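You operate a simulated robot arm through the tools that you are given. There is no shell and no other tool.

The job below is to be done with a simulated robot arm. You get a single attempt, and the scene is never put back.

## Task
Lift both baskets out, then cover the 0.93 and 1.10 jars.
Fine: baskets on the drip tray; white lid on 0.93, grey lid on 1.10; RESULT to the middle; the 1.00 jar stays open. Set down upright: dip basket with red grip, dip basket with blue grip.

It is judged by the outcome, as a careful person would: the job done as asked, and still so three seconds after it is handed in. It fails if anything else is knocked over, pushed out of place, dropped, spilled or broken. Lids that push on must go on centred and level and be pressed home; caps that screw on are set level and turned clockwise until they are tight.

## Robot
A 7-joint arm with a two-finger parallel gripper, fixed in place. Base frame: the origin is on the floor under the middle of its stand, x ahead of it, y to its left, z up; the work surface is at about z = 0.805. Readings come in m, rad, newtons and seconds.
It reaches about 1.479 m from its shoulder. Its first joint turns from -2.897 to 2.897 rad. Payload 4.4 kg.
Tool frame: the origin (TCP) lies between the finger pads and is the grasp point; the fingertips stand 0.023 m ahead of it; z points along the fingers, y is the line along which they close. Largest opening 0.094 m; finger width 0.038, thickness 0.01; the body of the gripper, 0.054 by 0.096 m, starts 0.039 m behind the TCP.
Orientation is that of the tool frame in the base frame, as a unit quaternion [w, x, y, z]. With the fingers straight down and closing along the base's y, the tool's x points along the base's -x, its y along +y and its z along -z.

## Interface
- The arm moves only by the tool nudge_tool. Its argument "moves" is a list that holds one entry, the list of rows, each a list of 7 numbers: the shift along the tool's x, y, z in cm, then the turn, a rotation vector about the tool's x, y, z in rad, then the finger opening in cm, from 0 to 9.4. In form: [[[x, y, z, wx, wy, wz, grip], ...]]. A call has 1 to 20 rows; each row shifts and turns the commanded pose from where the row before left it, along the tool's axes as they then stand. Each row takes 0.2 s and may step no farther than 0.05 m and 0.15 rad from the row before; otherwise, or with a gripper value out of range, the whole call is refused. A pose out of reach is approached as far as the arm can. The call stops where the force on the tool passes 40 N (or 10 N more than at its start, if that is more) or the arm is blocked; 0.2 s more then pass. The fingers move at their own pace (about 0.072 m/s each) and stop on an object; they squeeze with about 36 N. The grip force told is the motor's: it shows also when the fingers shut on nothing. Time passes only in rows, and 0.2 s behind the last, so rows that do not move let the fingers close. The reply holds the time, the measured pose of the TCP, the force on the tool along the base axes, the opening and the grip force, in the units named above and with some noise, with the torque about the TCP (base axes, N m) and any sound that the robot's microphone picked up.
- Cameras (640 x 400 px; columns grow to the right, rows downward): "scene" is fixed at [0.0515, 0.4992, 1.6032]; the picture's right is [0.34, -0.94, 0.00], its down [-0.74, -0.27, -0.62] and it looks along [0.58, 0.21, -0.79] (base axes); focal length 314 px, centre (320, 200). "wrist" rides on the gripper at [0.086, 0.016, -0.074] in the tool frame; the picture's right is [-0.18, 0.98, 0.00], its down [-0.58, -0.11, -0.81] and it looks along [-0.79, -0.15, 0.59] (tool axes); focal length 243 px, centre (320, 200). There is no depth. A picture from a camera that has moved, and an enlarged one, comes with that camera's place and axes in the base frame and with its lens.
- capture(camera): a new picture of that camera. It takes no simulated time.
- zoom(camera, box): a new picture of the part [left, top, right, bottom] of that camera's present view, enlarged. It takes no simulated time.
- hand_in(): hands the job in; it is judged then, once.

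Nothing tells you positions but the pictures and the camera data. Unless the task says otherwise, let go and move clear before handing in.

The tools are called after "Request:" as name(argument=value, ...) on one line, values as JSON. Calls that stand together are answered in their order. nudge_tool: Moves the arm, as the interface text tells. Its arguments: {"type":"object","properties":{"moves":{"type":"array"}},"required":["moves"]} The other tools are called the same way: capture (camera) takes a picture; zoom (camera, box) takes an enlarged picture of a part of a camera's view; hand_in () hands the job in.

At the start:

```text
time: 0.0
tool_pos: [0.8467, 0.2218, 1.1434]
orientation: [0.0, 0.0, 1.0, 0.0]
wrist_force: [0.0, -0.7, -0.1]
moment: [0.01, 0.02, -0.02]
opening: 0.0939
grip_force: 0.0
```

scene: 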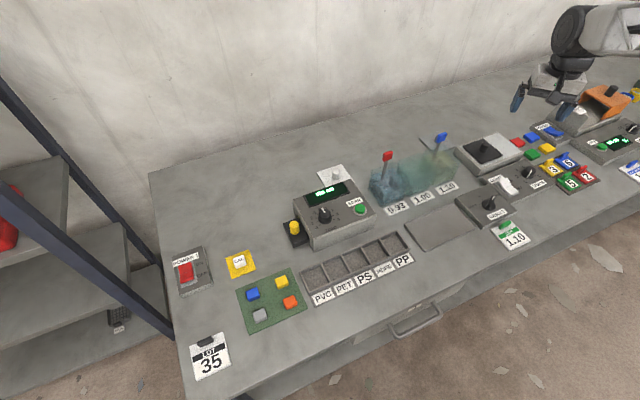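
wrist: 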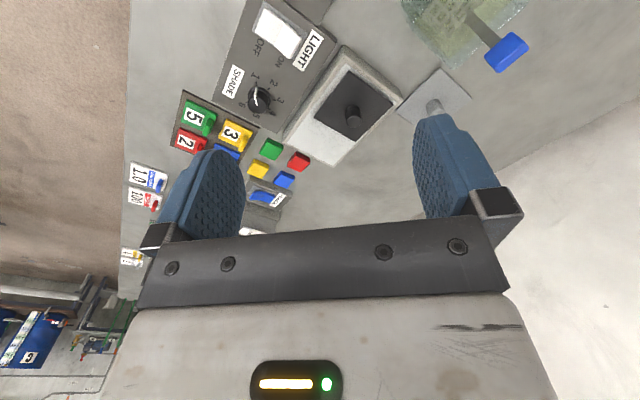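

The scene shows a bench with three jars (0.93, 1.00, 1.10), with red- and blue-gripped baskets in the jars. I'll zoom in on the working area before moving anything.

Request:
zoom(camera="scene", box=[340, 110, 500, 210])

Request:
zoom(camera="scene", box=[280, 150, 440, 250])

Request:
zoom(camera="scene", box=[440, 120, 600, 220])

Request:
zoom(camera="scene", box=[390, 180, 550, 280])

Request:
capture(camera="wrist")

```text
4.00 times, centred on (420, 160) of scene
camera zoom: at [0.0515, 0.4992, 1.6032], right [0.34, -0.94, 0.0], down [-0.74, -0.27, -0.62], along [0.58, 0.21, -0.79], focal length 1257 px, centre (-80, 360)
```

zoom: 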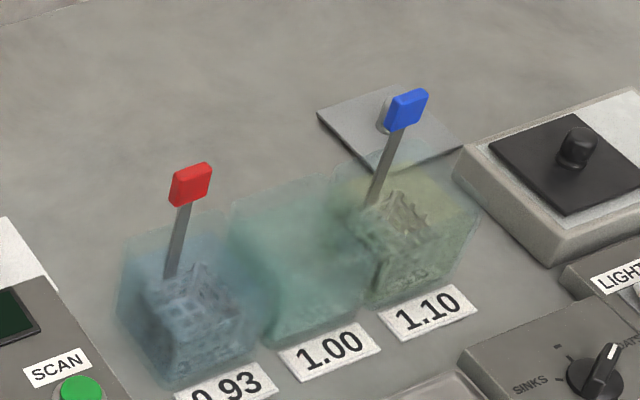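

```text
4.00 times, centred on (360, 200) of scene
camera zoom: at [0.0515, 0.4992, 1.6032], right [0.34, -0.94, 0.0], down [-0.74, -0.27, -0.62], along [0.58, 0.21, -0.79], focal length 1257 px, centre (160, 200)
```

zoom: 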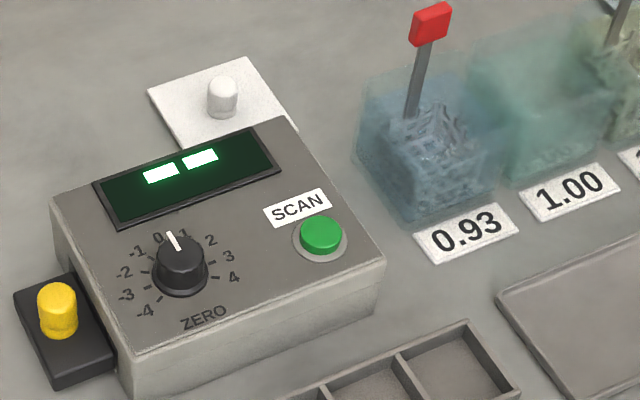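

```text
4.00 times, centred on (520, 170) of scene
camera zoom: at [0.0515, 0.4992, 1.6032], right [0.34, -0.94, 0.0], down [-0.74, -0.27, -0.62], along [0.58, 0.21, -0.79], focal length 1257 px, centre (-480, 320)
```

zoom: 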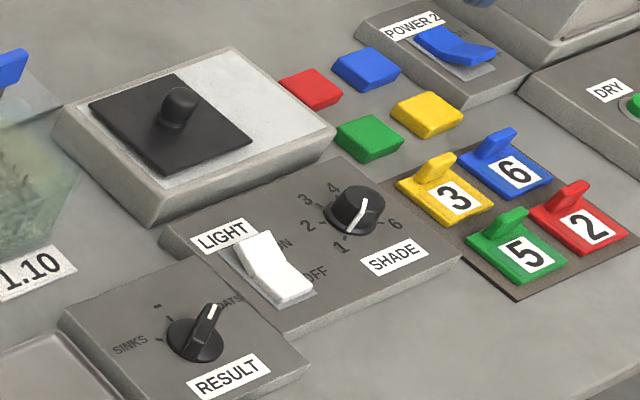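

```text
4.00 times, centred on (470, 230) of scene
camera zoom: at [0.0515, 0.4992, 1.6032], right [0.34, -0.94, 0.0], down [-0.74, -0.27, -0.62], along [0.58, 0.21, -0.79], focal length 1257 px, centre (-280, 80)
```

zoom: 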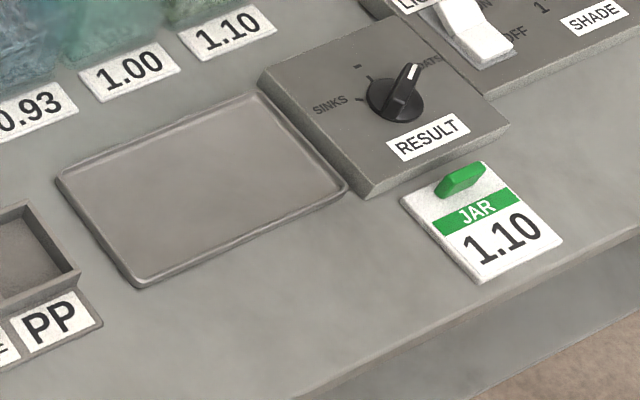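

```text
taken
camera wrist: at [0.7615, 0.2379, 1.2163], right [0.18, 0.98, 0.0], down [0.58, -0.11, 0.81], along [0.79, -0.15, -0.59], focal length 243 px, centre (320, 200)
```

wrist: 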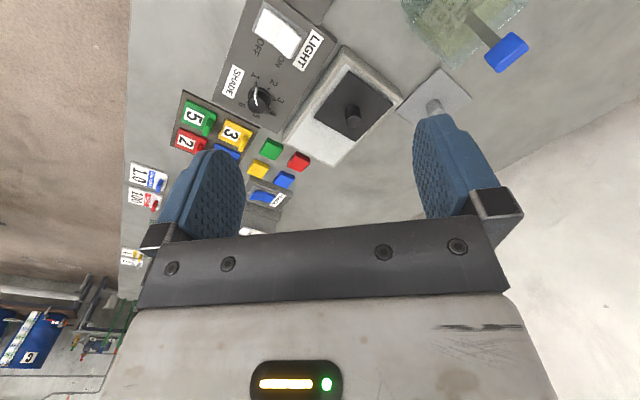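

The baskets sit in the 0.93 (red) and 1.10 (blue) jars. The white lid is behind the scan box, the grey lid is behind the 1.10 jar, and the tray is in front. The bench runs about 45° to the base axes, so I'll turn the gripper to match and look at the jars from close up.

Request:
nudge_tool(moves=[[[3.4, 1.2, -1.2, 0, 0, 0, 9.4], [3.4, 1.2, -1.2, 0, 0, 0, 9.4], [3.4, 1.2, -1.2, 0, 0, 0, 9.4], [3.4, 1.2, -1.2, 0, 0, 0, 9.4], [3.4, 1.2, -1.2, 0, 0, 0, 9.4], [0, 0, 0, 0, 0, -0.131, 9.4], [0, 0, 0, 0, 0, -0.131, 9.4], [0, 0, 0, 0, 0, -0.131, 9.4], [0, 0, 0, 0, 0, -0.131, 9.4], [0, 0, 0, 0, 0, -0.131, 9.4], [0, 0, 0, 0, 0, -0.13, 9.4], [0, 0, 0, 0, 0, 0, 9.4]]])

Request:
capture(camera="wrist")

Request:
capture(camera="scene")

```text
time: 2.6
tool_pos: [0.6766, 0.2812, 1.202]
orientation: [0.0, -0.384, 0.923, 0.001]
wrist_force: [-0.9, 0.4, 0.1]
moment: [0.0, 0.03, 0.0]
opening: 0.0942
grip_force: 0.1
```

```text
taken
camera wrist: at [0.605, 0.2315, 1.2767], right [-0.57, 0.82, 0.0], down [0.49, 0.33, 0.81], along [0.66, 0.46, -0.59], focal length 243 px, centre (320, 200)
```

wrist: 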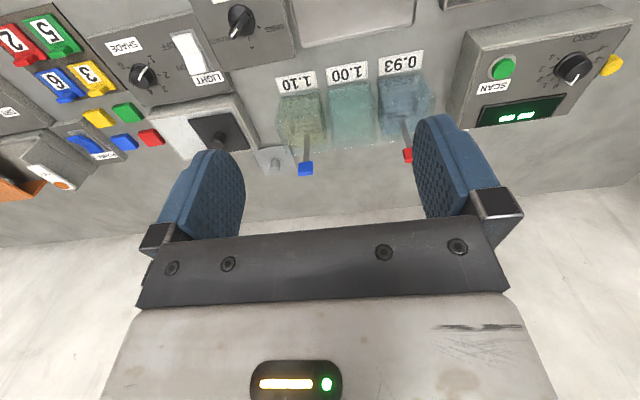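

```text
taken
```

scene: 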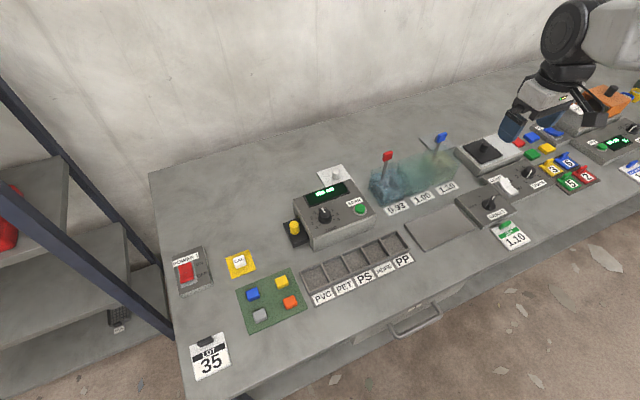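

Request:
zoom(camera="wrist", box=[240, 40, 460, 180])

Request:
zoom(camera="wrist", box=[180, 0, 320, 90])

Request:
zoom(camera="scene", box=[360, 125, 470, 195])

```text
2.86 times, centred on (350, 110) of wrist
camera zoom: at [0.605, 0.2315, 1.2767], right [-0.57, 0.82, 0.0], down [0.49, 0.33, 0.81], along [0.66, 0.46, -0.59], focal length 693 px, centre (234, 457)
```

zoom: 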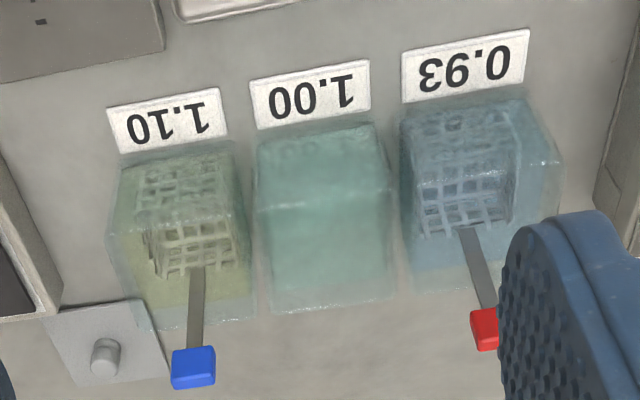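

```text
4.44 times, centred on (250, 45) of wrist
camera zoom: at [0.605, 0.2315, 1.2767], right [-0.57, 0.82, 0.0], down [0.49, 0.33, 0.81], along [0.66, 0.46, -0.59], focal length 1078 px, centre (631, 889)
```

zoom: 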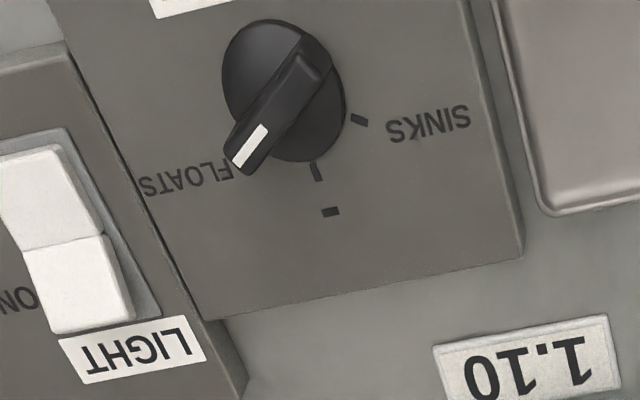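

```text
5.71 times, centred on (415, 160) of scene
camera zoom: at [0.0515, 0.4992, 1.6032], right [0.34, -0.94, 0.0], down [-0.74, -0.27, -0.62], along [0.58, 0.21, -0.79], focal length 1795 px, centre (-223, 429)
```

zoom: 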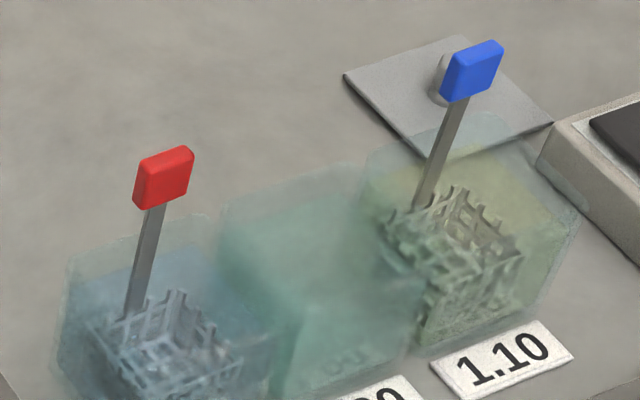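

Triangulating puts the red grip at about (0.757, 0.542, 0.95) and the blue grip at about (0.900, 0.400, 0.95). The jars are 0.10 m apart along the bench, and the tray centre is near (0.663, 0.337). I'll move closer to the red basket to measure more accurately.

Request:
nudge_tool(moves=[[[-1.83, 3.75, 2.0, 0, 0, 0, 9.4], [-1.83, 3.75, 2.0, 0, 0, 0, 9.4], [-1.83, 3.75, 2.0, 0, 0, 0, 9.4], [-1.83, 3.75, 2.0, 0, 0, 0, 9.4], [0, 0, 0, 0, 0, 0, 9.4]]])

Request:
capture(camera="wrist")

Request:
zoom(camera="wrist", box=[220, 40, 420, 165])

```text
time: 3.8
tool_pos: [0.6229, 0.4404, 1.124]
orientation: [0.0, -0.383, 0.924, 0.0]
wrist_force: [0.3, -0.7, 0.3]
moment: [0.0, 0.02, 0.0]
opening: 0.0938
grip_force: 0.2
```

```text
taken
camera wrist: at [0.5511, 0.3903, 1.1965], right [-0.56, 0.83, 0.0], down [0.49, 0.33, 0.81], along [0.67, 0.46, -0.59], focal length 243 px, centre (320, 200)
```

wrist: 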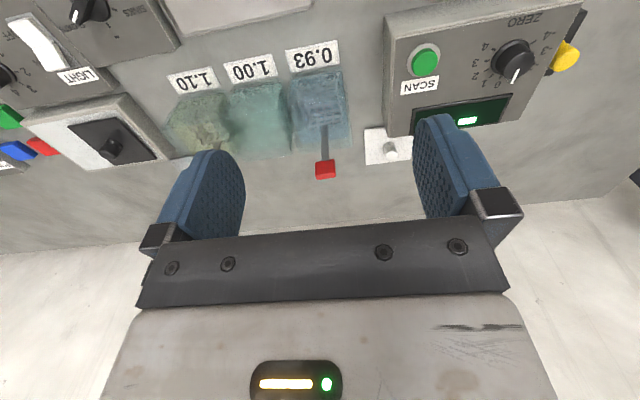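

```text
3.20 times, centred on (320, 102) of wrist
camera zoom: at [0.5511, 0.3903, 1.1965], right [-0.56, 0.83, 0.0], down [0.49, 0.33, 0.81], along [0.67, 0.46, -0.59], focal length 776 px, centre (320, 512)
```

zoom: 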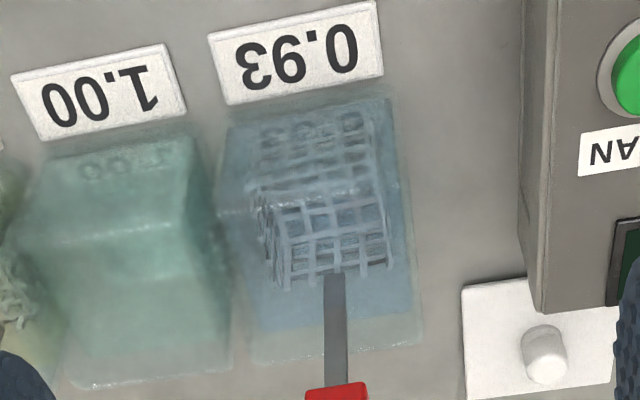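

Request:
zoom(camera="wrist", box=[280, 130, 376, 190])

Request:
zoom(camera="scene", box=[365, 140, 413, 170])

Request:
zoom(camera="scene", box=[419, 120, 467, 150])

Request:
zoom(camera="scene", box=[356, 155, 420, 195])

```text
6.67 times, centred on (328, 160) of wrist
camera zoom: at [0.5511, 0.3903, 1.1965], right [-0.56, 0.83, 0.0], down [0.49, 0.33, 0.81], along [0.67, 0.46, -0.59], focal length 1618 px, centre (267, 467)
```

zoom: 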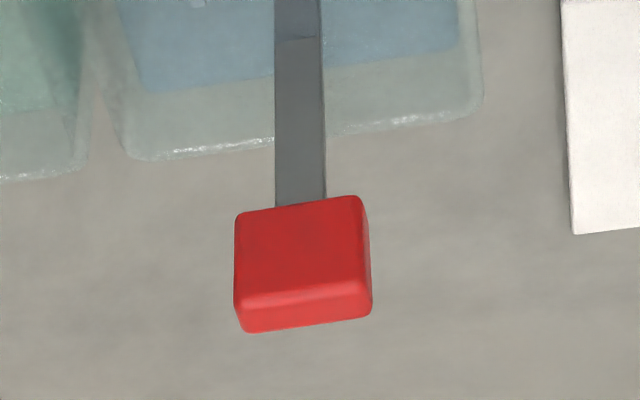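

```text
13.33 times, centred on (389, 155) of scene
camera zoom: at [0.0515, 0.4992, 1.6032], right [0.34, -0.94, 0.0], down [-0.74, -0.27, -0.62], along [0.58, 0.21, -0.79], focal length 4189 px, centre (-600, 800)
```

zoom: 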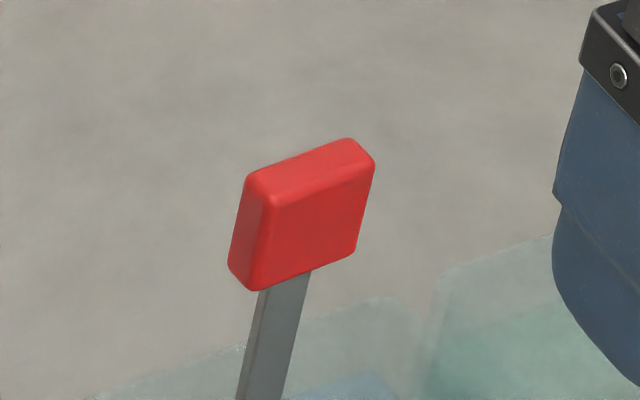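

```text
13.33 times, centred on (443, 135) of scene
camera zoom: at [0.0515, 0.4992, 1.6032], right [0.34, -0.94, 0.0], down [-0.74, -0.27, -0.62], along [0.58, 0.21, -0.79], focal length 4189 px, centre (-1320, 1067)
```

zoom: 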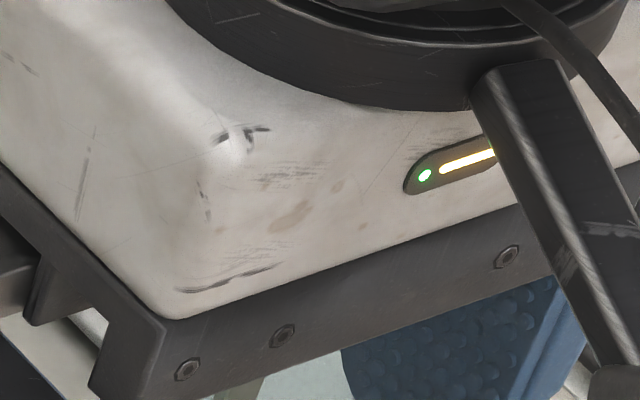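

```text
10.00 times, centred on (388, 175) of scene
camera zoom: at [0.0515, 0.4992, 1.6032], right [0.34, -0.94, 0.0], down [-0.74, -0.27, -0.62], along [0.58, 0.21, -0.79], focal length 3142 px, centre (-360, 450)
```

zoom: 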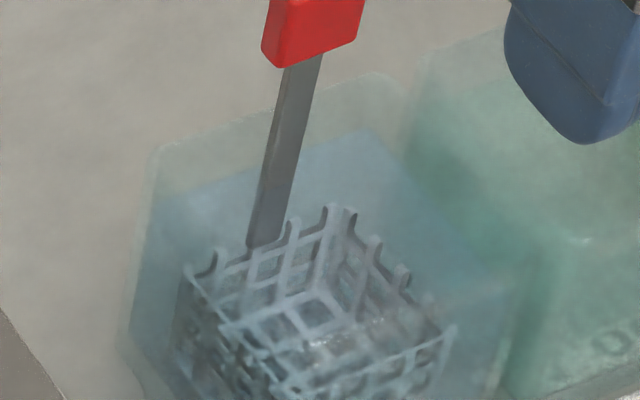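

The red grip is at about (0.757, 0.542, 0.952). It is roughly 3 cm wide, square to the bench, and has free space around it. I'll move over it with the fingers partly open and check the alignment before going down.

Request:
nudge_tool(moves=[[[-4.165, -0.575, 0, 0, 0, 0, 7], [-4.165, -0.575, 0, 0, 0, 0, 7], [-4.165, -0.575, 0, 0, 0, 0, 7], [-4.165, -0.575, 0, 0, 0, 0, 7], [0, 0, 4.0, 0, 0, 0, 7], [0, 0, 4.0, 0, 0, 0, 7], [0, 0, 0, 0, 0, 0, 7]]])

Request:
capture(camera="wrist")

Request:
zoom(camera="scene", box=[340, 100, 468, 180])

```text
time: 5.4
tool_pos: [0.7576, 0.5418, 1.0427]
orientation: [0.0, -0.383, 0.924, -0.001]
wrist_force: [0.2, -0.2, 0.3]
moment: [0.0, -0.02, -0.01]
opening: 0.0699
grip_force: 0.1
```

```text
taken
camera wrist: at [0.6868, 0.4913, 1.1157], right [-0.56, 0.83, 0.0], down [0.49, 0.33, 0.81], along [0.67, 0.46, -0.59], focal length 243 px, centre (320, 200)
```

wrist: 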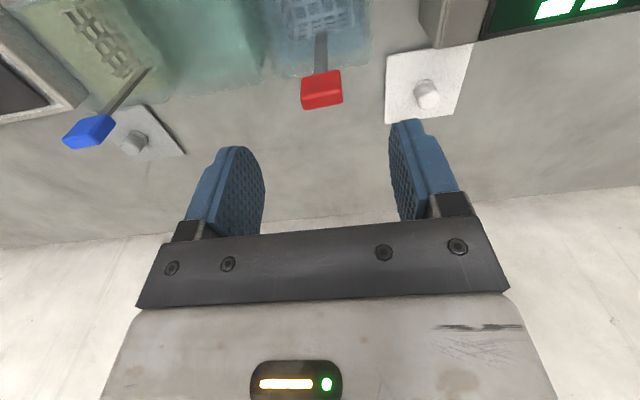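

```text
5.00 times, centred on (404, 140) of scene
camera zoom: at [0.0515, 0.4992, 1.6032], right [0.34, -0.94, 0.0], down [-0.74, -0.27, -0.62], along [0.58, 0.21, -0.79], focal length 1571 px, centre (-100, 500)
```

zoom: 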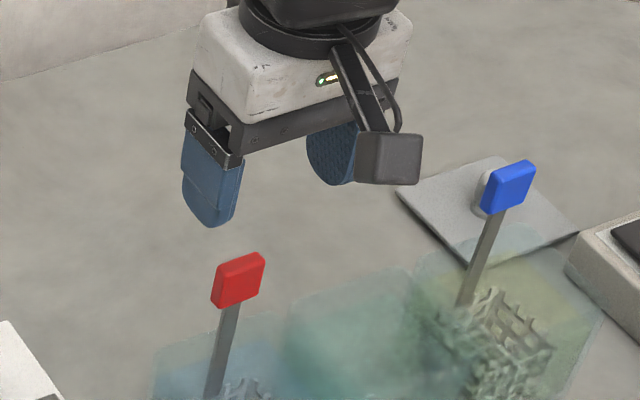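

The alignment is good; the red grip projects within a few mm of the TCP line. I'll go down and close on it.

Request:
nudge_tool(moves=[[[-0.2, 0, 3.0, 0, 0, 0, 7], [0, 0, 3.0, 0, 0, 0, 7], [0, 0, 2.8, 0, 0, 0, 7], [0, 0, 0, 0, 0, 0, 7]]])

Request:
capture(camera="wrist")

Request:
zoom(camera="scene", box=[340, 110, 436, 170])

```text
time: 6.4
tool_pos: [0.7574, 0.5433, 0.9537]
orientation: [0.0, -0.383, 0.924, 0.0]
wrist_force: [0.9, 0.1, 0.2]
moment: [0.02, 0.0, 0.03]
opening: 0.07
grip_force: 0.1
```

```text
taken
camera wrist: at [0.6862, 0.4928, 1.0284], right [-0.56, 0.83, 0.0], down [0.49, 0.33, 0.81], along [0.67, 0.46, -0.59], focal length 243 px, centre (320, 200)
```

wrist: 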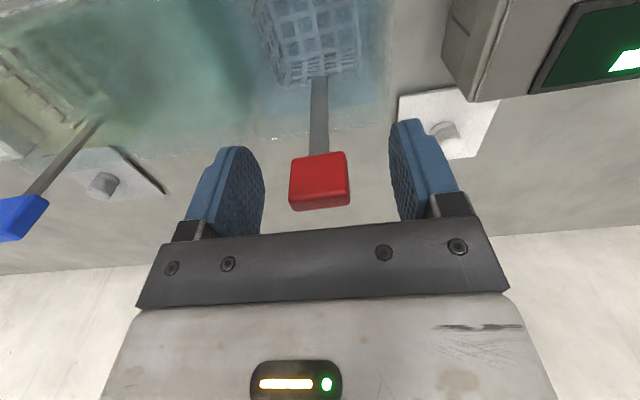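

```text
6.67 times, centred on (388, 140) of scene
camera zoom: at [0.0515, 0.4992, 1.6032], right [0.34, -0.94, 0.0], down [-0.74, -0.27, -0.62], along [0.58, 0.21, -0.79], focal length 2094 px, centre (-133, 600)
```

zoom: 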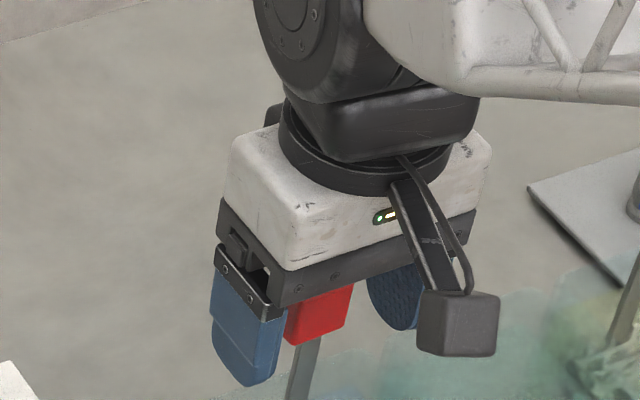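

Request:
nudge_tool(moves=[[[0, 0, 0, 0, 0, 0, 0], [0, 0, 0, 0, 0, 0, 0], [0, 0, 0, 0, 0, 0, 0], [0, 0, 0, 0, 0, 0, 0]]])

```text
time: 7.4
tool_pos: [0.7577, 0.5425, 0.9561]
orientation: [-0.001, -0.383, 0.924, 0.0]
wrist_force: [-0.3, -0.7, -0.2]
moment: [0.04, -0.01, 0.04]
opening: 0.0295
grip_force: 36.3
```

The red grip is held at 2.95 cm opening with 36 N. I'll lift the basket straight up and slowly out of the liquid.

Request:
nudge_tool(moves=[[[0, 0, -1.0, 0, 0, 0, 0], [0, 0, -1.0, 0, 0, 0, 0], [0, 0, -1.0, 0, 0, 0, 0], [0, 0, -1.0, 0, 0, 0, 0], [0, 0, -1.0, 0, 0, 0, 0], [0, 0, -1.0, 0, 0, 0, 0], [0, 0, -1.0, 0, 0, 0, 0], [0, 0, -1.0, 0, 0, 0, 0], [0, 0, -1.0, 0, 0, 0, 0], [0, 0, -1.0, 0, 0, 0, 0], [0, 0, -1.0, 0, 0, 0, 0], [0, 0, -1.0, 0, 0, 0, 0], [0, 0, -1.0, 0, 0, 0, 0], [0, 0, 0, 0, 0, 0, 0]]])

Request:
capture(camera="wrist")

Request:
zoom(camera="scene", box=[330, 110, 458, 190])

```text
time: 10.4
tool_pos: [0.7576, 0.5422, 1.0856]
orientation: [0.0, -0.382, 0.924, 0.001]
wrist_force: [-0.8, -0.7, -1.5]
moment: [0.01, 0.03, -0.02]
opening: 0.0297
grip_force: 36.0
```

```text
taken
camera wrist: at [0.6859, 0.4932, 1.1585], right [-0.56, 0.83, 0.0], down [0.49, 0.33, 0.81], along [0.67, 0.46, -0.59], focal length 243 px, centre (320, 200)
```

wrist: 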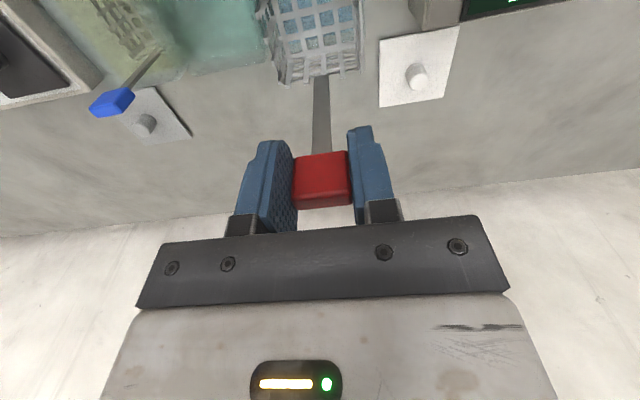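

```text
5.00 times, centred on (394, 150) of scene
camera zoom: at [0.0515, 0.4992, 1.6032], right [0.34, -0.94, 0.0], down [-0.74, -0.27, -0.62], along [0.58, 0.21, -0.79], focal length 1571 px, centre (-50, 450)
```

zoom: 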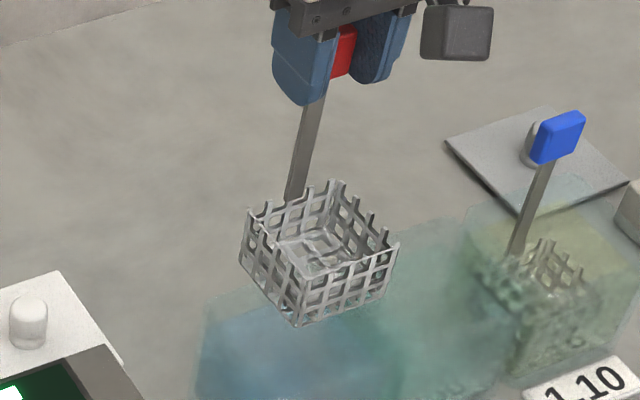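

The red basket is out of the liquid and hanging level, with its bottom clear of the jar rim. I'll carry it forward over the tray area and look at the tray before setting it down.

Request:
nudge_tool(moves=[[[1.0, -0.1, 0, 0, 0, 0, 0], [2.5, -0.314, 0, 0, 0, 0, 0], [2.5, -0.314, 0, 0, 0, 0, 0], [2.5, -0.314, 0, 0, 0, 0, 0], [2.5, -0.314, 0, 0, 0, 0, 0], [2.5, -0.314, 0, 0, 0, 0, 0], [2.5, -0.314, 0, 0, 0, 0, 0], [2.5, -0.314, 0, 0, 0, 0, 0], [2.5, -0.314, 0, 0, 0, 0, 0], [2.5, -0.314, 0, 0, 0, 0, 0], [2.5, -0.314, 0, 0, 0, 0, 0], [2.5, -0.314, 0, 0, 0, 0, 0], [1.5, -0.2, 0, 0, 0, 0, 0], [0, 0, 0, 0, 0, 0, 0]]])

Request:
capture(camera="wrist")

Request:
capture(camera="scene")

```text
time: 13.4
tool_pos: [0.5732, 0.3023, 1.0825]
orientation: [0.0, -0.382, 0.924, 0.0]
wrist_force: [-0.4, -0.3, -0.8]
moment: [0.02, 0.0, 0.0]
opening: 0.0295
grip_force: 36.1
```

```text
taken
camera wrist: at [0.5018, 0.2534, 1.1565], right [-0.56, 0.83, 0.0], down [0.49, 0.33, 0.81], along [0.67, 0.46, -0.59], focal length 243 px, centre (320, 200)
```

wrist: 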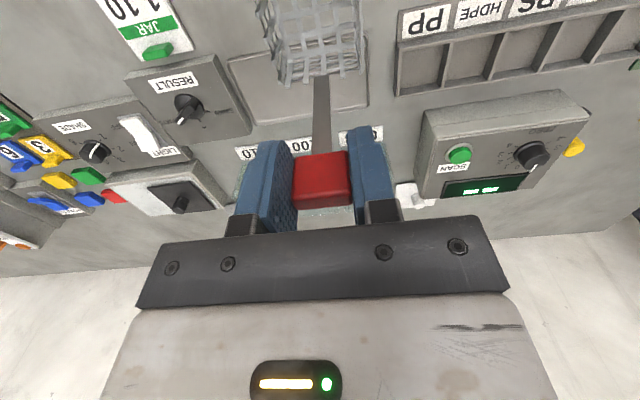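

```text
taken
```

scene: 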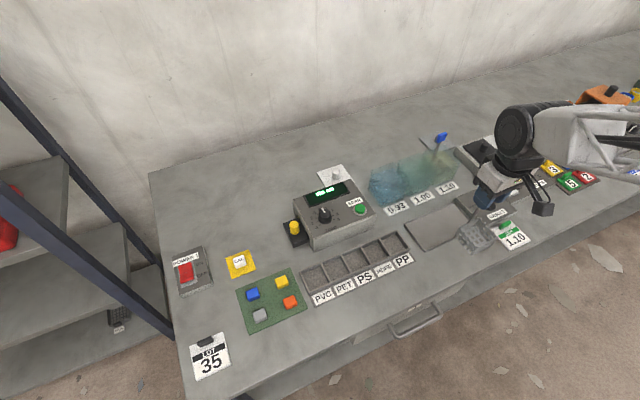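

Request:
zoom(camera="wrist", box=[216, 20, 392, 130])

Request:
zoom(camera="scene", box=[390, 190, 518, 270])

```text
3.64 times, centred on (304, 75) of wrist
camera zoom: at [0.5018, 0.2534, 1.1565], right [-0.56, 0.83, 0.0], down [0.49, 0.33, 0.81], along [0.67, 0.46, -0.59], focal length 882 px, centre (378, 654)
```

zoom: 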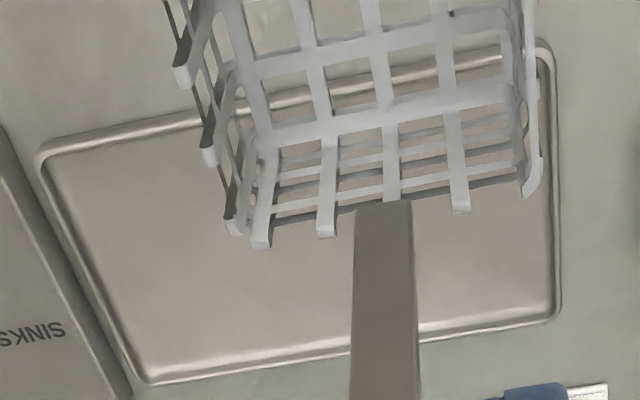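

```text
5.00 times, centred on (454, 230) of scene
camera zoom: at [0.0515, 0.4992, 1.6032], right [0.34, -0.94, 0.0], down [-0.74, -0.27, -0.62], along [0.58, 0.21, -0.79], focal length 1571 px, centre (-350, 50)
```

zoom: 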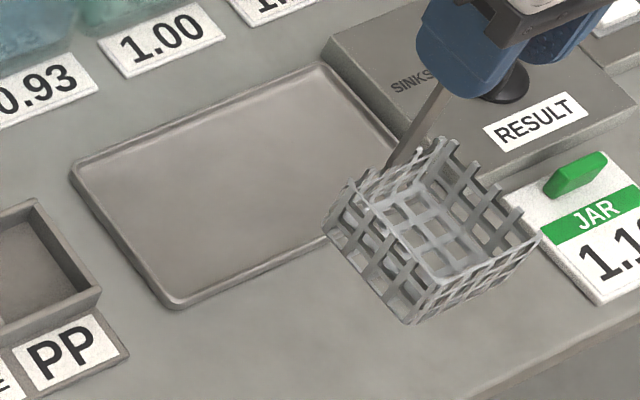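

From the wrist view, the tray spans about 0.141–0.330 along the bench and 0.663–0.767 in depth. I'll set the red basket in its left half. First I'll move over that spot and lower to just above the tray floor.

Request:
nudge_tool(moves=[[[-2.5, 0.05, 0, 0, 0, 0, 0], [-2.5, 0.05, 0, 0, 0, 0, 0], [-2.5, 0.05, 0, 0, 0, 0, 0], [-2.5, 0.05, 0, 0, 0, 0, 0], [-2.5, 0.05, 0, 0, 0, 0, 0], [0, 0, 0, 0, 0, 0, 0], [0, 0, 2.0, 0, 0, 0, 0], [0, 0, 2.0, 0, 0, 0, 0], [0, 0, 2.0, 0, 0, 0, 0], [0, 0, 2.0, 0, 0, 0, 0], [0, 0, 2.0, 0, 0, 0, 0], [0, 0, 1.2, 0, 0, 0, 0], [0, 0, 0, 0, 0, 0, 0]]])

Request:
zoom(camera="scene", box=[380, 180, 508, 260])

Request:
capture(camera="wrist")

```text
time: 16.2
tool_pos: [0.6591, 0.3935, 0.9726]
orientation: [0.0, -0.383, 0.924, 0.001]
wrist_force: [0.4, 0.6, -1.1]
moment: [-0.03, -0.02, 0.03]
opening: 0.0296
grip_force: 35.8
```

```text
5.00 times, centred on (444, 220) of scene
camera zoom: at [0.0515, 0.4992, 1.6032], right [0.34, -0.94, 0.0], down [-0.74, -0.27, -0.62], along [0.58, 0.21, -0.79], focal length 1571 px, centre (-300, 100)
```

zoom: 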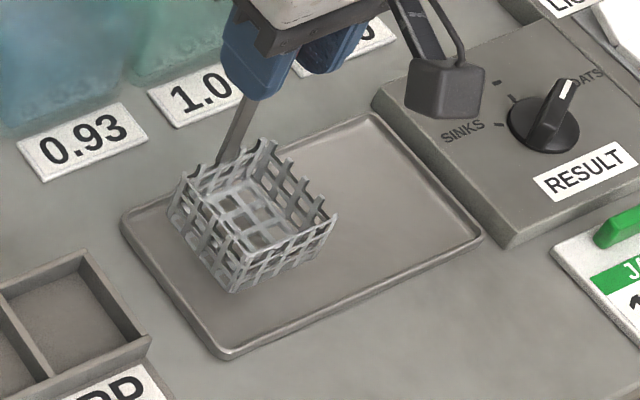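

```text
taken
camera wrist: at [0.5875, 0.3443, 1.0471], right [-0.56, 0.83, 0.0], down [0.49, 0.33, 0.81], along [0.67, 0.46, -0.59], focal length 243 px, centre (320, 200)
```

wrist: 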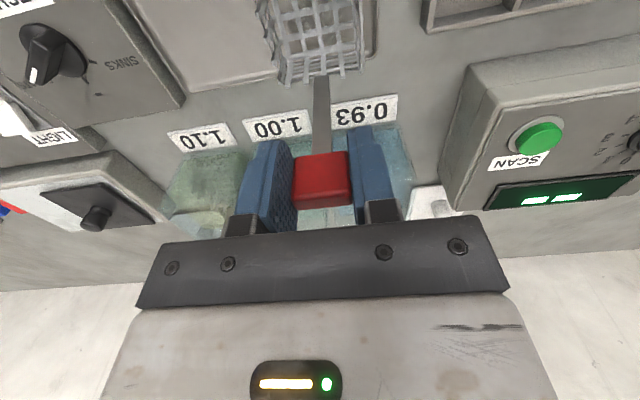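

Request:
nudge_tool(moves=[[[0, 0, 0.7, 0, 0, 0, 0], [0, 0, 0.5, 0, 0, 0, 0], [0, 0, 0, 0, 0, 0, 0]]])

Request:
nudge_tool(moves=[[[0, 0, 0.2, 0, 0, 0, 0], [0, 0, 0.1, 0, 0, 0, 0]]])

Request:
zoom(camera="scene", box=[390, 195, 470, 245])

```text
time: 17.0
tool_pos: [0.6588, 0.395, 0.9616]
orientation: [0.001, -0.383, 0.924, -0.001]
wrist_force: [-1.1, -0.9, -1.5]
moment: [-0.02, 0.0, -0.01]
opening: 0.0294
grip_force: 36.2
```

```text
time: 17.6
tool_pos: [0.6583, 0.3943, 0.9581]
orientation: [0.0, -0.383, 0.924, 0.0]
wrist_force: [-0.4, 0.4, -0.3]
moment: [0.01, 0.02, -0.02]
opening: 0.0295
grip_force: 36.1
```

```text
8.00 times, centred on (430, 220) of scene
camera zoom: at [0.0515, 0.4992, 1.6032], right [0.34, -0.94, 0.0], down [-0.74, -0.27, -0.62], along [0.58, 0.21, -0.79], focal length 2513 px, centre (-560, 40)
```

zoom: 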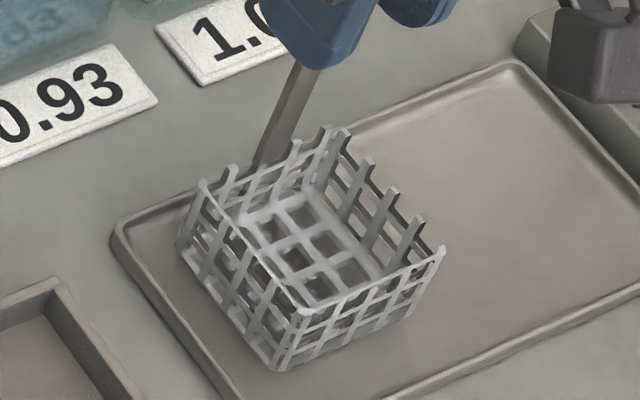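

Request:
nudge_tool(moves=[[[0, 0, 0.1, 0, 0, 0, 0], [0, 0, 0.1, 0, 0, 0, 0], [0, 0, 0, 0, 0, 0, 0]]])

Request:
nudge_tool(moves=[[[0, 0, 0.1, 0, 0, 0, 0], [0, 0, 0, 0, 0, 0, 0]]])

```text
time: 18.4
tool_pos: [0.6583, 0.3951, 0.9562]
orientation: [0.0, -0.383, 0.924, 0.0]
wrist_force: [-0.8, 0.2, -1.0]
moment: [0.03, -0.01, 0.01]
opening: 0.0295
grip_force: 36.2
```

```text
time: 19.0
tool_pos: [0.6566, 0.3944, 0.9551]
orientation: [0.001, -0.383, 0.924, 0.0]
wrist_force: [0.2, -0.7, -0.8]
moment: [0.0, 0.01, 0.03]
opening: 0.0292
grip_force: 35.5
```

Request:
nudge_tool(moves=[[[0, 0, 0.1, 0, 0, 0, 0], [0, 0, 0, 0, 0, 0, 0]]])

Request:
nudge_tool(moves=[[[0, 0, 0.1, 0, 0, 0, 0], [0, 0, 0, 0, 0, 0, 0]]])

Request:
nudge_tool(moves=[[[0, 0, 0.1, 0, 0, 0, 0], [0, 0, 0, 0, 0, 0, 0]]])

Request:
zoom(camera="scene", box=[390, 195, 470, 245])

```text
time: 19.6
tool_pos: [0.6574, 0.3941, 0.9544]
orientation: [0.001, -0.382, 0.924, 0.0]
wrist_force: [-1.2, 0.0, -0.9]
moment: [-0.01, -0.01, 0.0]
opening: 0.0295
grip_force: 35.7
```

```text
time: 20.2
tool_pos: [0.6578, 0.3943, 0.9537]
orientation: [0.0, -0.383, 0.924, 0.0]
wrist_force: [-1.5, -1.3, 15.0]
moment: [-0.64, 0.63, 0.06]
opening: 0.0294
grip_force: 36.2
```

```text
time: 20.8
tool_pos: [0.6585, 0.3937, 0.9541]
orientation: [0.001, -0.383, 0.924, 0.001]
wrist_force: [0.3, 2.0, 28.8]
moment: [0.14, -0.08, 0.01]
opening: 0.0296
grip_force: 35.8
```

```text
8.00 times, centred on (430, 220) of scene
camera zoom: at [0.0515, 0.4992, 1.6032], right [0.34, -0.94, 0.0], down [-0.74, -0.27, -0.62], along [0.58, 0.21, -0.79], focal length 2513 px, centre (-560, 40)
```

zoom: 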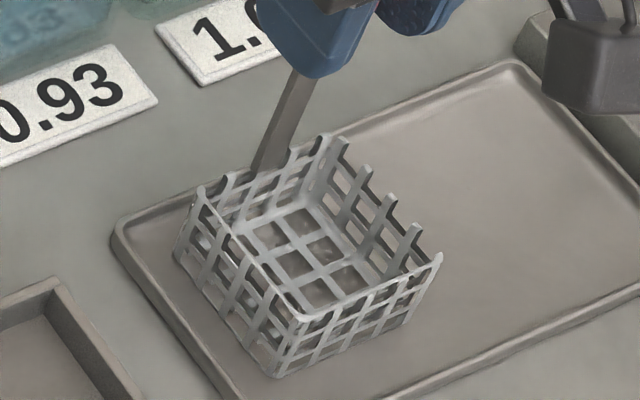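

The basket has made flat contact with the tray (about 29 N, small moment). I'll ease the pressure, open the fingers and rise straight up.

Request:
nudge_tool(moves=[[[0, 0, -0.15, 0, 0, 0, 0], [0, 0, 0, 0, 0, 0, 0]]])

Request:
nudge_tool(moves=[[[0, 0, 0, 0, 0, 0, 3.6], [0, 0, 0, 0, 0, 0, 5], [0, 0, 0, 0, 0, 0, 6.5], [0, 0, 0, 0, 0, 0, 6.5]]])

Request:
capture(camera="wrist")

Request:
zoom(camera="scene", box=[390, 175, 486, 235])

```text
time: 21.4
tool_pos: [0.6588, 0.3939, 0.9528]
orientation: [0.0, -0.383, 0.924, 0.0]
wrist_force: [6.9, 3.9, 20.0]
moment: [0.5, -0.68, -0.05]
opening: 0.0292
grip_force: 36.2
```

```text
time: 22.4
tool_pos: [0.6567, 0.3932, 0.9534]
orientation: [0.0, -0.383, 0.924, 0.0]
wrist_force: [0.3, 0.6, 0.6]
moment: [-0.03, -0.02, 0.0]
opening: 0.0651
grip_force: 0.1
```

```text
taken
camera wrist: at [0.5867, 0.3442, 1.0267], right [-0.56, 0.83, 0.0], down [0.49, 0.33, 0.81], along [0.67, 0.46, -0.59], focal length 243 px, centre (320, 200)
```

wrist: 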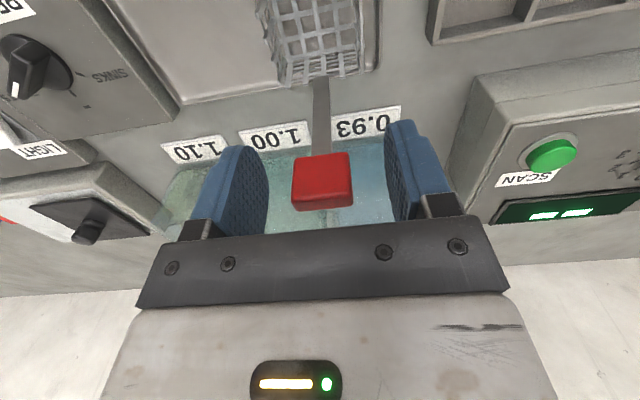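

```text
6.67 times, centred on (438, 205) of scene
camera zoom: at [0.0515, 0.4992, 1.6032], right [0.34, -0.94, 0.0], down [-0.74, -0.27, -0.62], along [0.58, 0.21, -0.79], focal length 2094 px, centre (-467, 167)
```

zoom: 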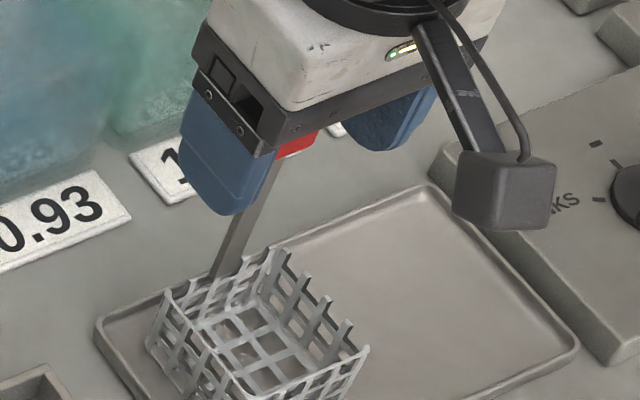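

Request:
nudge_tool(moves=[[[0, 0, -1.5, 0, 0, 0, 6.5], [0, 0, -2.5, 0, 0, 0, 6.5], [0, 0, -3.5, 0, 0, 0, 6.5], [0, 0, -4.5, 0, 0, 0, 6.5], [0, 0, -4.5, 0, 0, 0, 6.5], [-0.75, -3.5, 0, 0, 0, 0, 6.5], [-0.75, -3.5, 0, 0, 0, 0, 6.5], [-0.75, -3.5, 0, 0, 0, 0, 6.5], [-0.75, -3.5, 0, 0, 0, 0, 7], [0, 0, 0, 0, 0, 0, 7]]])

Request:
capture(camera="wrist")

Request:
capture(camera="scene")

```text
time: 24.6
tool_pos: [0.7784, 0.3163, 1.1177]
orientation: [0.0, -0.382, 0.924, 0.0]
wrist_force: [-0.4, -0.2, 0.9]
moment: [0.0, 0.01, 0.01]
opening: 0.0697
grip_force: 0.0
```

```text
taken
camera wrist: at [0.7081, 0.266, 1.1919], right [-0.56, 0.83, 0.0], down [0.49, 0.33, 0.81], along [0.67, 0.46, -0.59], focal length 243 px, centre (320, 200)
```

wrist: 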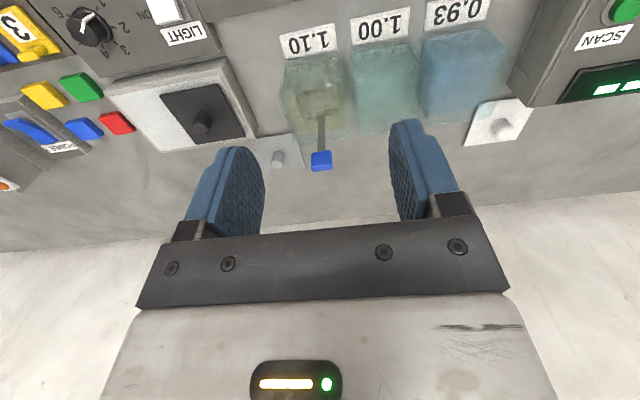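

```text
taken
```

scene: 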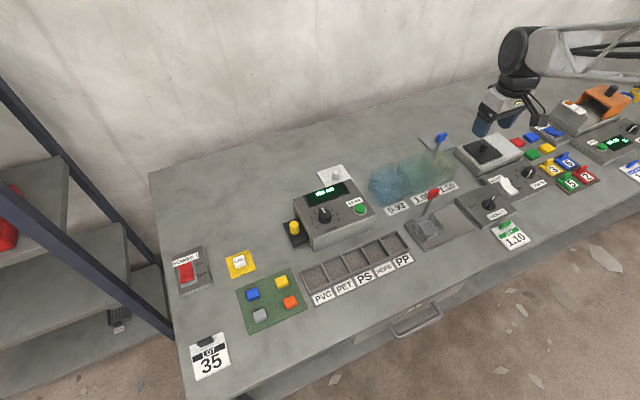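

The red basket is standing in the tray. The blue grip works out to about (0.901, 0.4005, 0.953), so I'll move over it and check again.

Request:
nudge_tool(moves=[[[-3.66, -0.68, 0, 0, 0, 0, 7], [-3.66, -0.68, 0, 0, 0, 0, 7], [-3.66, -0.68, 0, 0, 0, 0, 7], [-3.66, -0.68, 0, 0, 0, 0, 7], [0, 0, 4.0, 0, 0, 0, 7], [0, 0, 3.7, 0, 0, 0, 7], [0, 0, 0, 0, 0, 0, 7]]])

Request:
capture(camera="wrist")

```text
time: 26.2
tool_pos: [0.9003, 0.401, 1.0422]
orientation: [0.0, -0.383, 0.924, 0.0]
wrist_force: [-1.0, 0.1, 0.3]
moment: [0.01, 0.03, 0.05]
opening: 0.07
grip_force: 0.2
```

```text
taken
camera wrist: at [0.8282, 0.3513, 1.1155], right [-0.56, 0.83, 0.0], down [0.49, 0.33, 0.81], along [0.67, 0.46, -0.59], focal length 243 px, centre (320, 200)
```

wrist: 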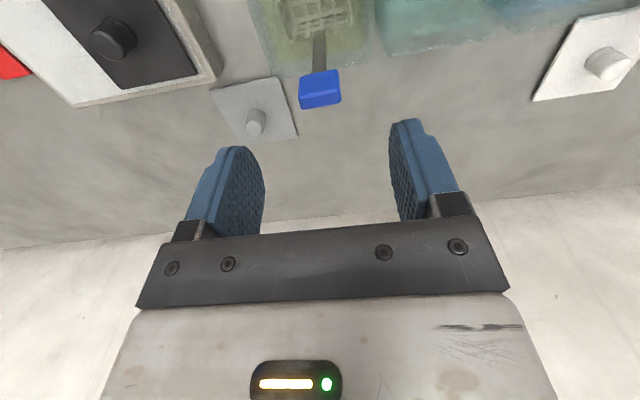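

Request:
nudge_tool(moves=[[[-0.15, 0, 3.0, 0, 0, 0, 7], [0, 0, 3.0, 0, 0, 0, 7], [0, 0, 2.7, 0, 0, 0, 7], [0, 0, 0, 0, 0, 0, 7]]])

Request:
capture(camera="wrist")

```text
time: 27.2
tool_pos: [0.901, 0.4031, 0.954]
orientation: [0.0, -0.383, 0.924, 0.0]
wrist_force: [-0.8, 0.1, -0.8]
moment: [-0.01, 0.0, -0.01]
opening: 0.0699
grip_force: 0.1
```

```text
taken
camera wrist: at [0.8299, 0.3527, 1.0276], right [-0.56, 0.83, 0.0], down [0.49, 0.33, 0.81], along [0.67, 0.46, -0.59], focal length 243 px, centre (320, 200)
```

wrist: 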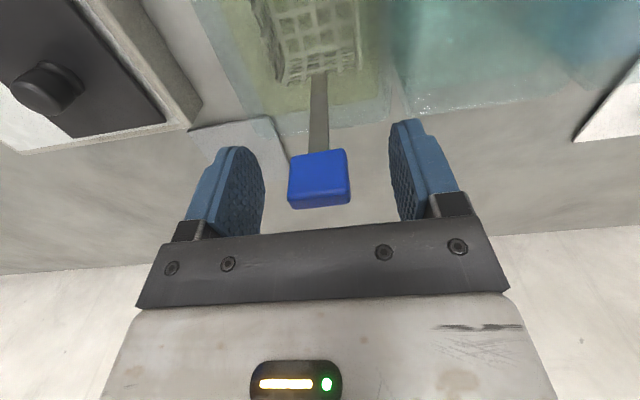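

The blue grip is centred between the fingers. I'll close on it, then lift slowly.

Request:
nudge_tool(moves=[[[0, 0, 0, 0, 0, 0, 0], [0, 0, 0, 0, 0, 0, 0], [0, 0, 0, 0, 0, 0, 0], [0, 0, 0, 0, 0, 0, 0]]])

Request:
nudge_tool(moves=[[[0, 0, -1.0, 0, 0, 0, 0], [0, 0, -1.0, 0, 0, 0, 0], [0, 0, -1.0, 0, 0, 0, 0], [0, 0, -1.0, 0, 0, 0, 0], [0, 0, -1.0, 0, 0, 0, 0], [0, 0, -1.0, 0, 0, 0, 0], [0, 0, -1.0, 0, 0, 0, 0], [0, 0, -1.0, 0, 0, 0, 0], [0, 0, -1.0, 0, 0, 0, 0], [0, 0, -1.0, 0, 0, 0, 0], [0, 0, -1.0, 0, 0, 0, 0], [0, 0, -1.0, 0, 0, 0, 0], [0, 0, -1.0, 0, 0, 0, 0], [0, 0, 0, 0, 0, 0, 0]]])

Request:
capture(camera="wrist")

Request:
zoom(camera="scene", box=[370, 100, 530, 200])

```text
time: 28.2
tool_pos: [0.9015, 0.4024, 0.9538]
orientation: [0.0, -0.383, 0.924, 0.0]
wrist_force: [-0.6, -0.4, -0.3]
moment: [-0.01, -0.01, 0.04]
opening: 0.0296
grip_force: 35.9
```

```text
time: 31.2
tool_pos: [0.9033, 0.4013, 1.0835]
orientation: [0.0, -0.382, 0.924, 0.0]
wrist_force: [1.1, -0.1, -1.2]
moment: [0.03, -0.03, 0.01]
opening: 0.0299
grip_force: 36.0
```

```text
taken
camera wrist: at [0.8314, 0.3513, 1.1577], right [-0.56, 0.83, 0.0], down [0.49, 0.33, 0.81], along [0.67, 0.46, -0.59], focal length 243 px, centre (320, 200)
```

wrist: 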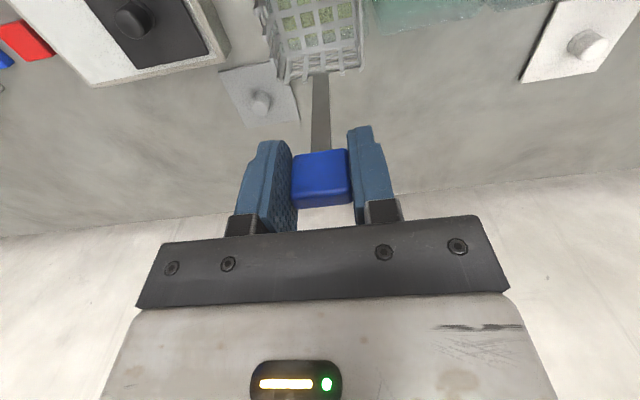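

```text
4.00 times, centred on (450, 150) of scene
camera zoom: at [0.0515, 0.4992, 1.6032], right [0.34, -0.94, 0.0], down [-0.74, -0.27, -0.62], along [0.58, 0.21, -0.79], focal length 1257 px, centre (-200, 400)
```

zoom: 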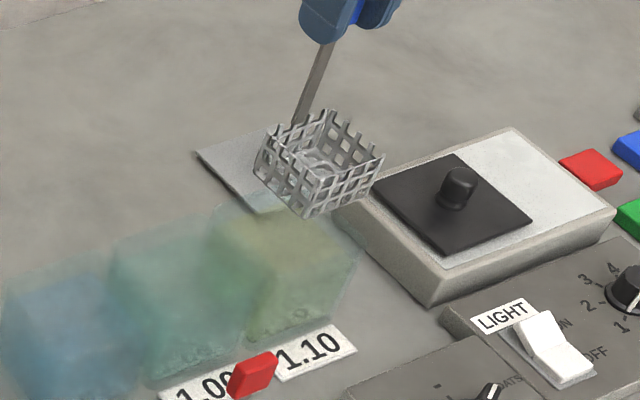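

The blue basket is out and level. I'll carry it to the right half of the tray and lower to just above the floor.

Request:
nudge_tool(moves=[[[1.0, 0.4, 0, 0, 0, 0, 0], [2.42, 1.0, 0, 0, 0, 0, 0], [2.42, 1.0, 0, 0, 0, 0, 0], [2.42, 1.0, 0, 0, 0, 0, 0], [2.42, 1.0, 0, 0, 0, 0, 0], [2.42, 1.0, 0, 0, 0, 0, 0], [2.42, 1.0, 0, 0, 0, 0, 0], [2.42, 1.0, 0, 0, 0, 0, 0], [0, 0, 0, 0, 0, 0, 0], [0, 0, 2.0, 0, 0, 0, 0], [0, 0, 2.0, 0, 0, 0, 0], [0, 0, 2.0, 0, 0, 0, 0], [0, 0, 2.0, 0, 0, 0, 0], [0, 0, 1.5, 0, 0, 0, 0], [0, 0, 0, 0, 0, 0, 0]]])

Request:
zoom(camera="scene", box=[390, 170, 518, 250])

Request:
capture(camera="wrist")

```text
time: 34.4
tool_pos: [0.7235, 0.3273, 0.9891]
orientation: [0.0, -0.383, 0.924, 0.0]
wrist_force: [0.9, -0.2, -0.5]
moment: [0.03, -0.01, 0.02]
opening: 0.0295
grip_force: 35.8
```

```text
5.00 times, centred on (454, 210) of scene
camera zoom: at [0.0515, 0.4992, 1.6032], right [0.34, -0.94, 0.0], down [-0.74, -0.27, -0.62], along [0.58, 0.21, -0.79], focal length 1571 px, centre (-350, 150)
```

zoom: 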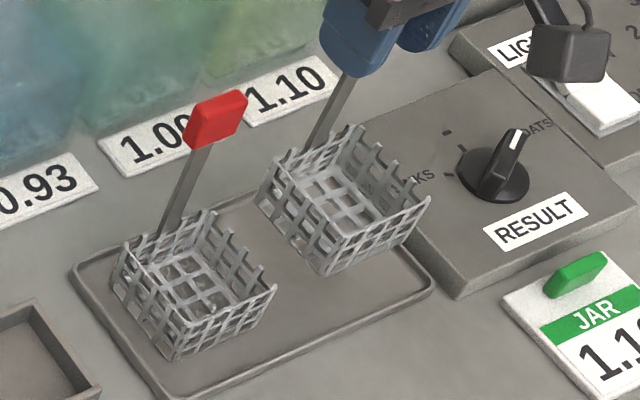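

```text
taken
camera wrist: at [0.6515, 0.278, 1.0624], right [-0.56, 0.83, 0.0], down [0.49, 0.33, 0.81], along [0.67, 0.46, -0.59], focal length 243 px, centre (320, 200)
```

wrist: 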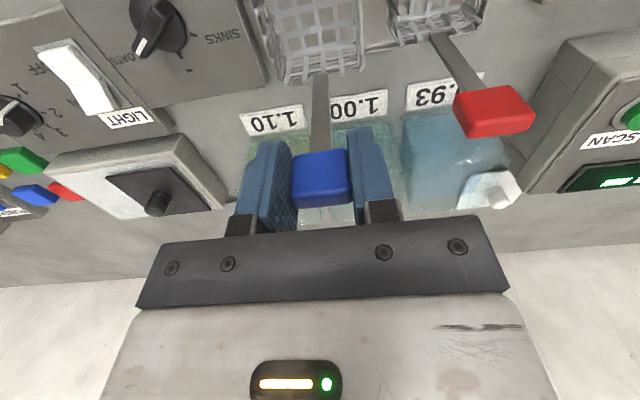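

The blue basket is a little close to the tray's right rim, so I'll shift it 6 mm left and then lower it in small steps.

Request:
nudge_tool(moves=[[[0, 0.6, 0, 0, 0, 0, 0], [0, 0, 1.0, 0, 0, 0, 0], [0, 0, 1.0, 0, 0, 0, 0], [0, 0, 0.8, 0, 0, 0, 0], [0, 0, 0.3, 0, 0, 0, 0], [0, 0, 0, 0, 0, 0, 0]]])

Request:
zoom(camera="scene", box=[400, 185, 496, 245])

```text
time: 35.8
tool_pos: [0.7189, 0.3312, 0.9589]
orientation: [0.0, -0.383, 0.924, 0.0]
wrist_force: [0.2, -0.6, -1.9]
moment: [0.02, -0.01, -0.02]
opening: 0.0294
grip_force: 35.9
```

```text
6.67 times, centred on (448, 215) of scene
camera zoom: at [0.0515, 0.4992, 1.6032], right [0.34, -0.94, 0.0], down [-0.74, -0.27, -0.62], along [0.58, 0.21, -0.79], focal length 2094 px, centre (-533, 100)
```

zoom: 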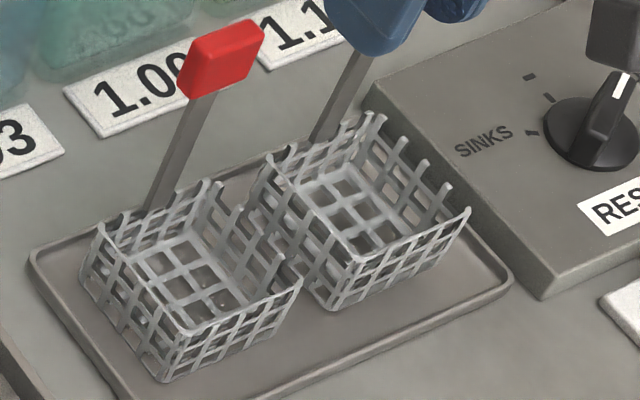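

Request:
nudge_tool(moves=[[[0, 0, 0.2, 0, 0, 0, 0], [0, 0, 0.1, 0, 0, 0, 0], [0, 0, 0, 0, 0, 0, 0]]])

Request:
nudge_tool(moves=[[[0, 0, 0.1, 0, 0, 0, 0], [0, 0, 0, 0, 0, 0, 0]]])

Request:
nudge_tool(moves=[[[0, 0, 0.1, 0, 0, 0, 0], [0, 0, 0, 0, 0, 0, 0]]])

```text
time: 36.6
tool_pos: [0.719, 0.3316, 0.9551]
orientation: [0.0, -0.383, 0.924, 0.0]
wrist_force: [-1.3, 0.4, -0.6]
moment: [0.0, -0.03, -0.01]
opening: 0.0295
grip_force: 36.1
```

```text
time: 37.2
tool_pos: [0.7193, 0.3313, 0.954]
orientation: [0.0, -0.383, 0.924, 0.0]
wrist_force: [-0.7, 0.9, -0.7]
moment: [0.03, -0.02, -0.03]
opening: 0.0295
grip_force: 35.9
```

```text
time: 37.8
tool_pos: [0.7187, 0.3308, 0.9535]
orientation: [0.0, -0.383, 0.924, 0.001]
wrist_force: [-0.3, -0.4, 0.5]
moment: [-0.06, 0.05, 0.02]
opening: 0.0296
grip_force: 35.8
```

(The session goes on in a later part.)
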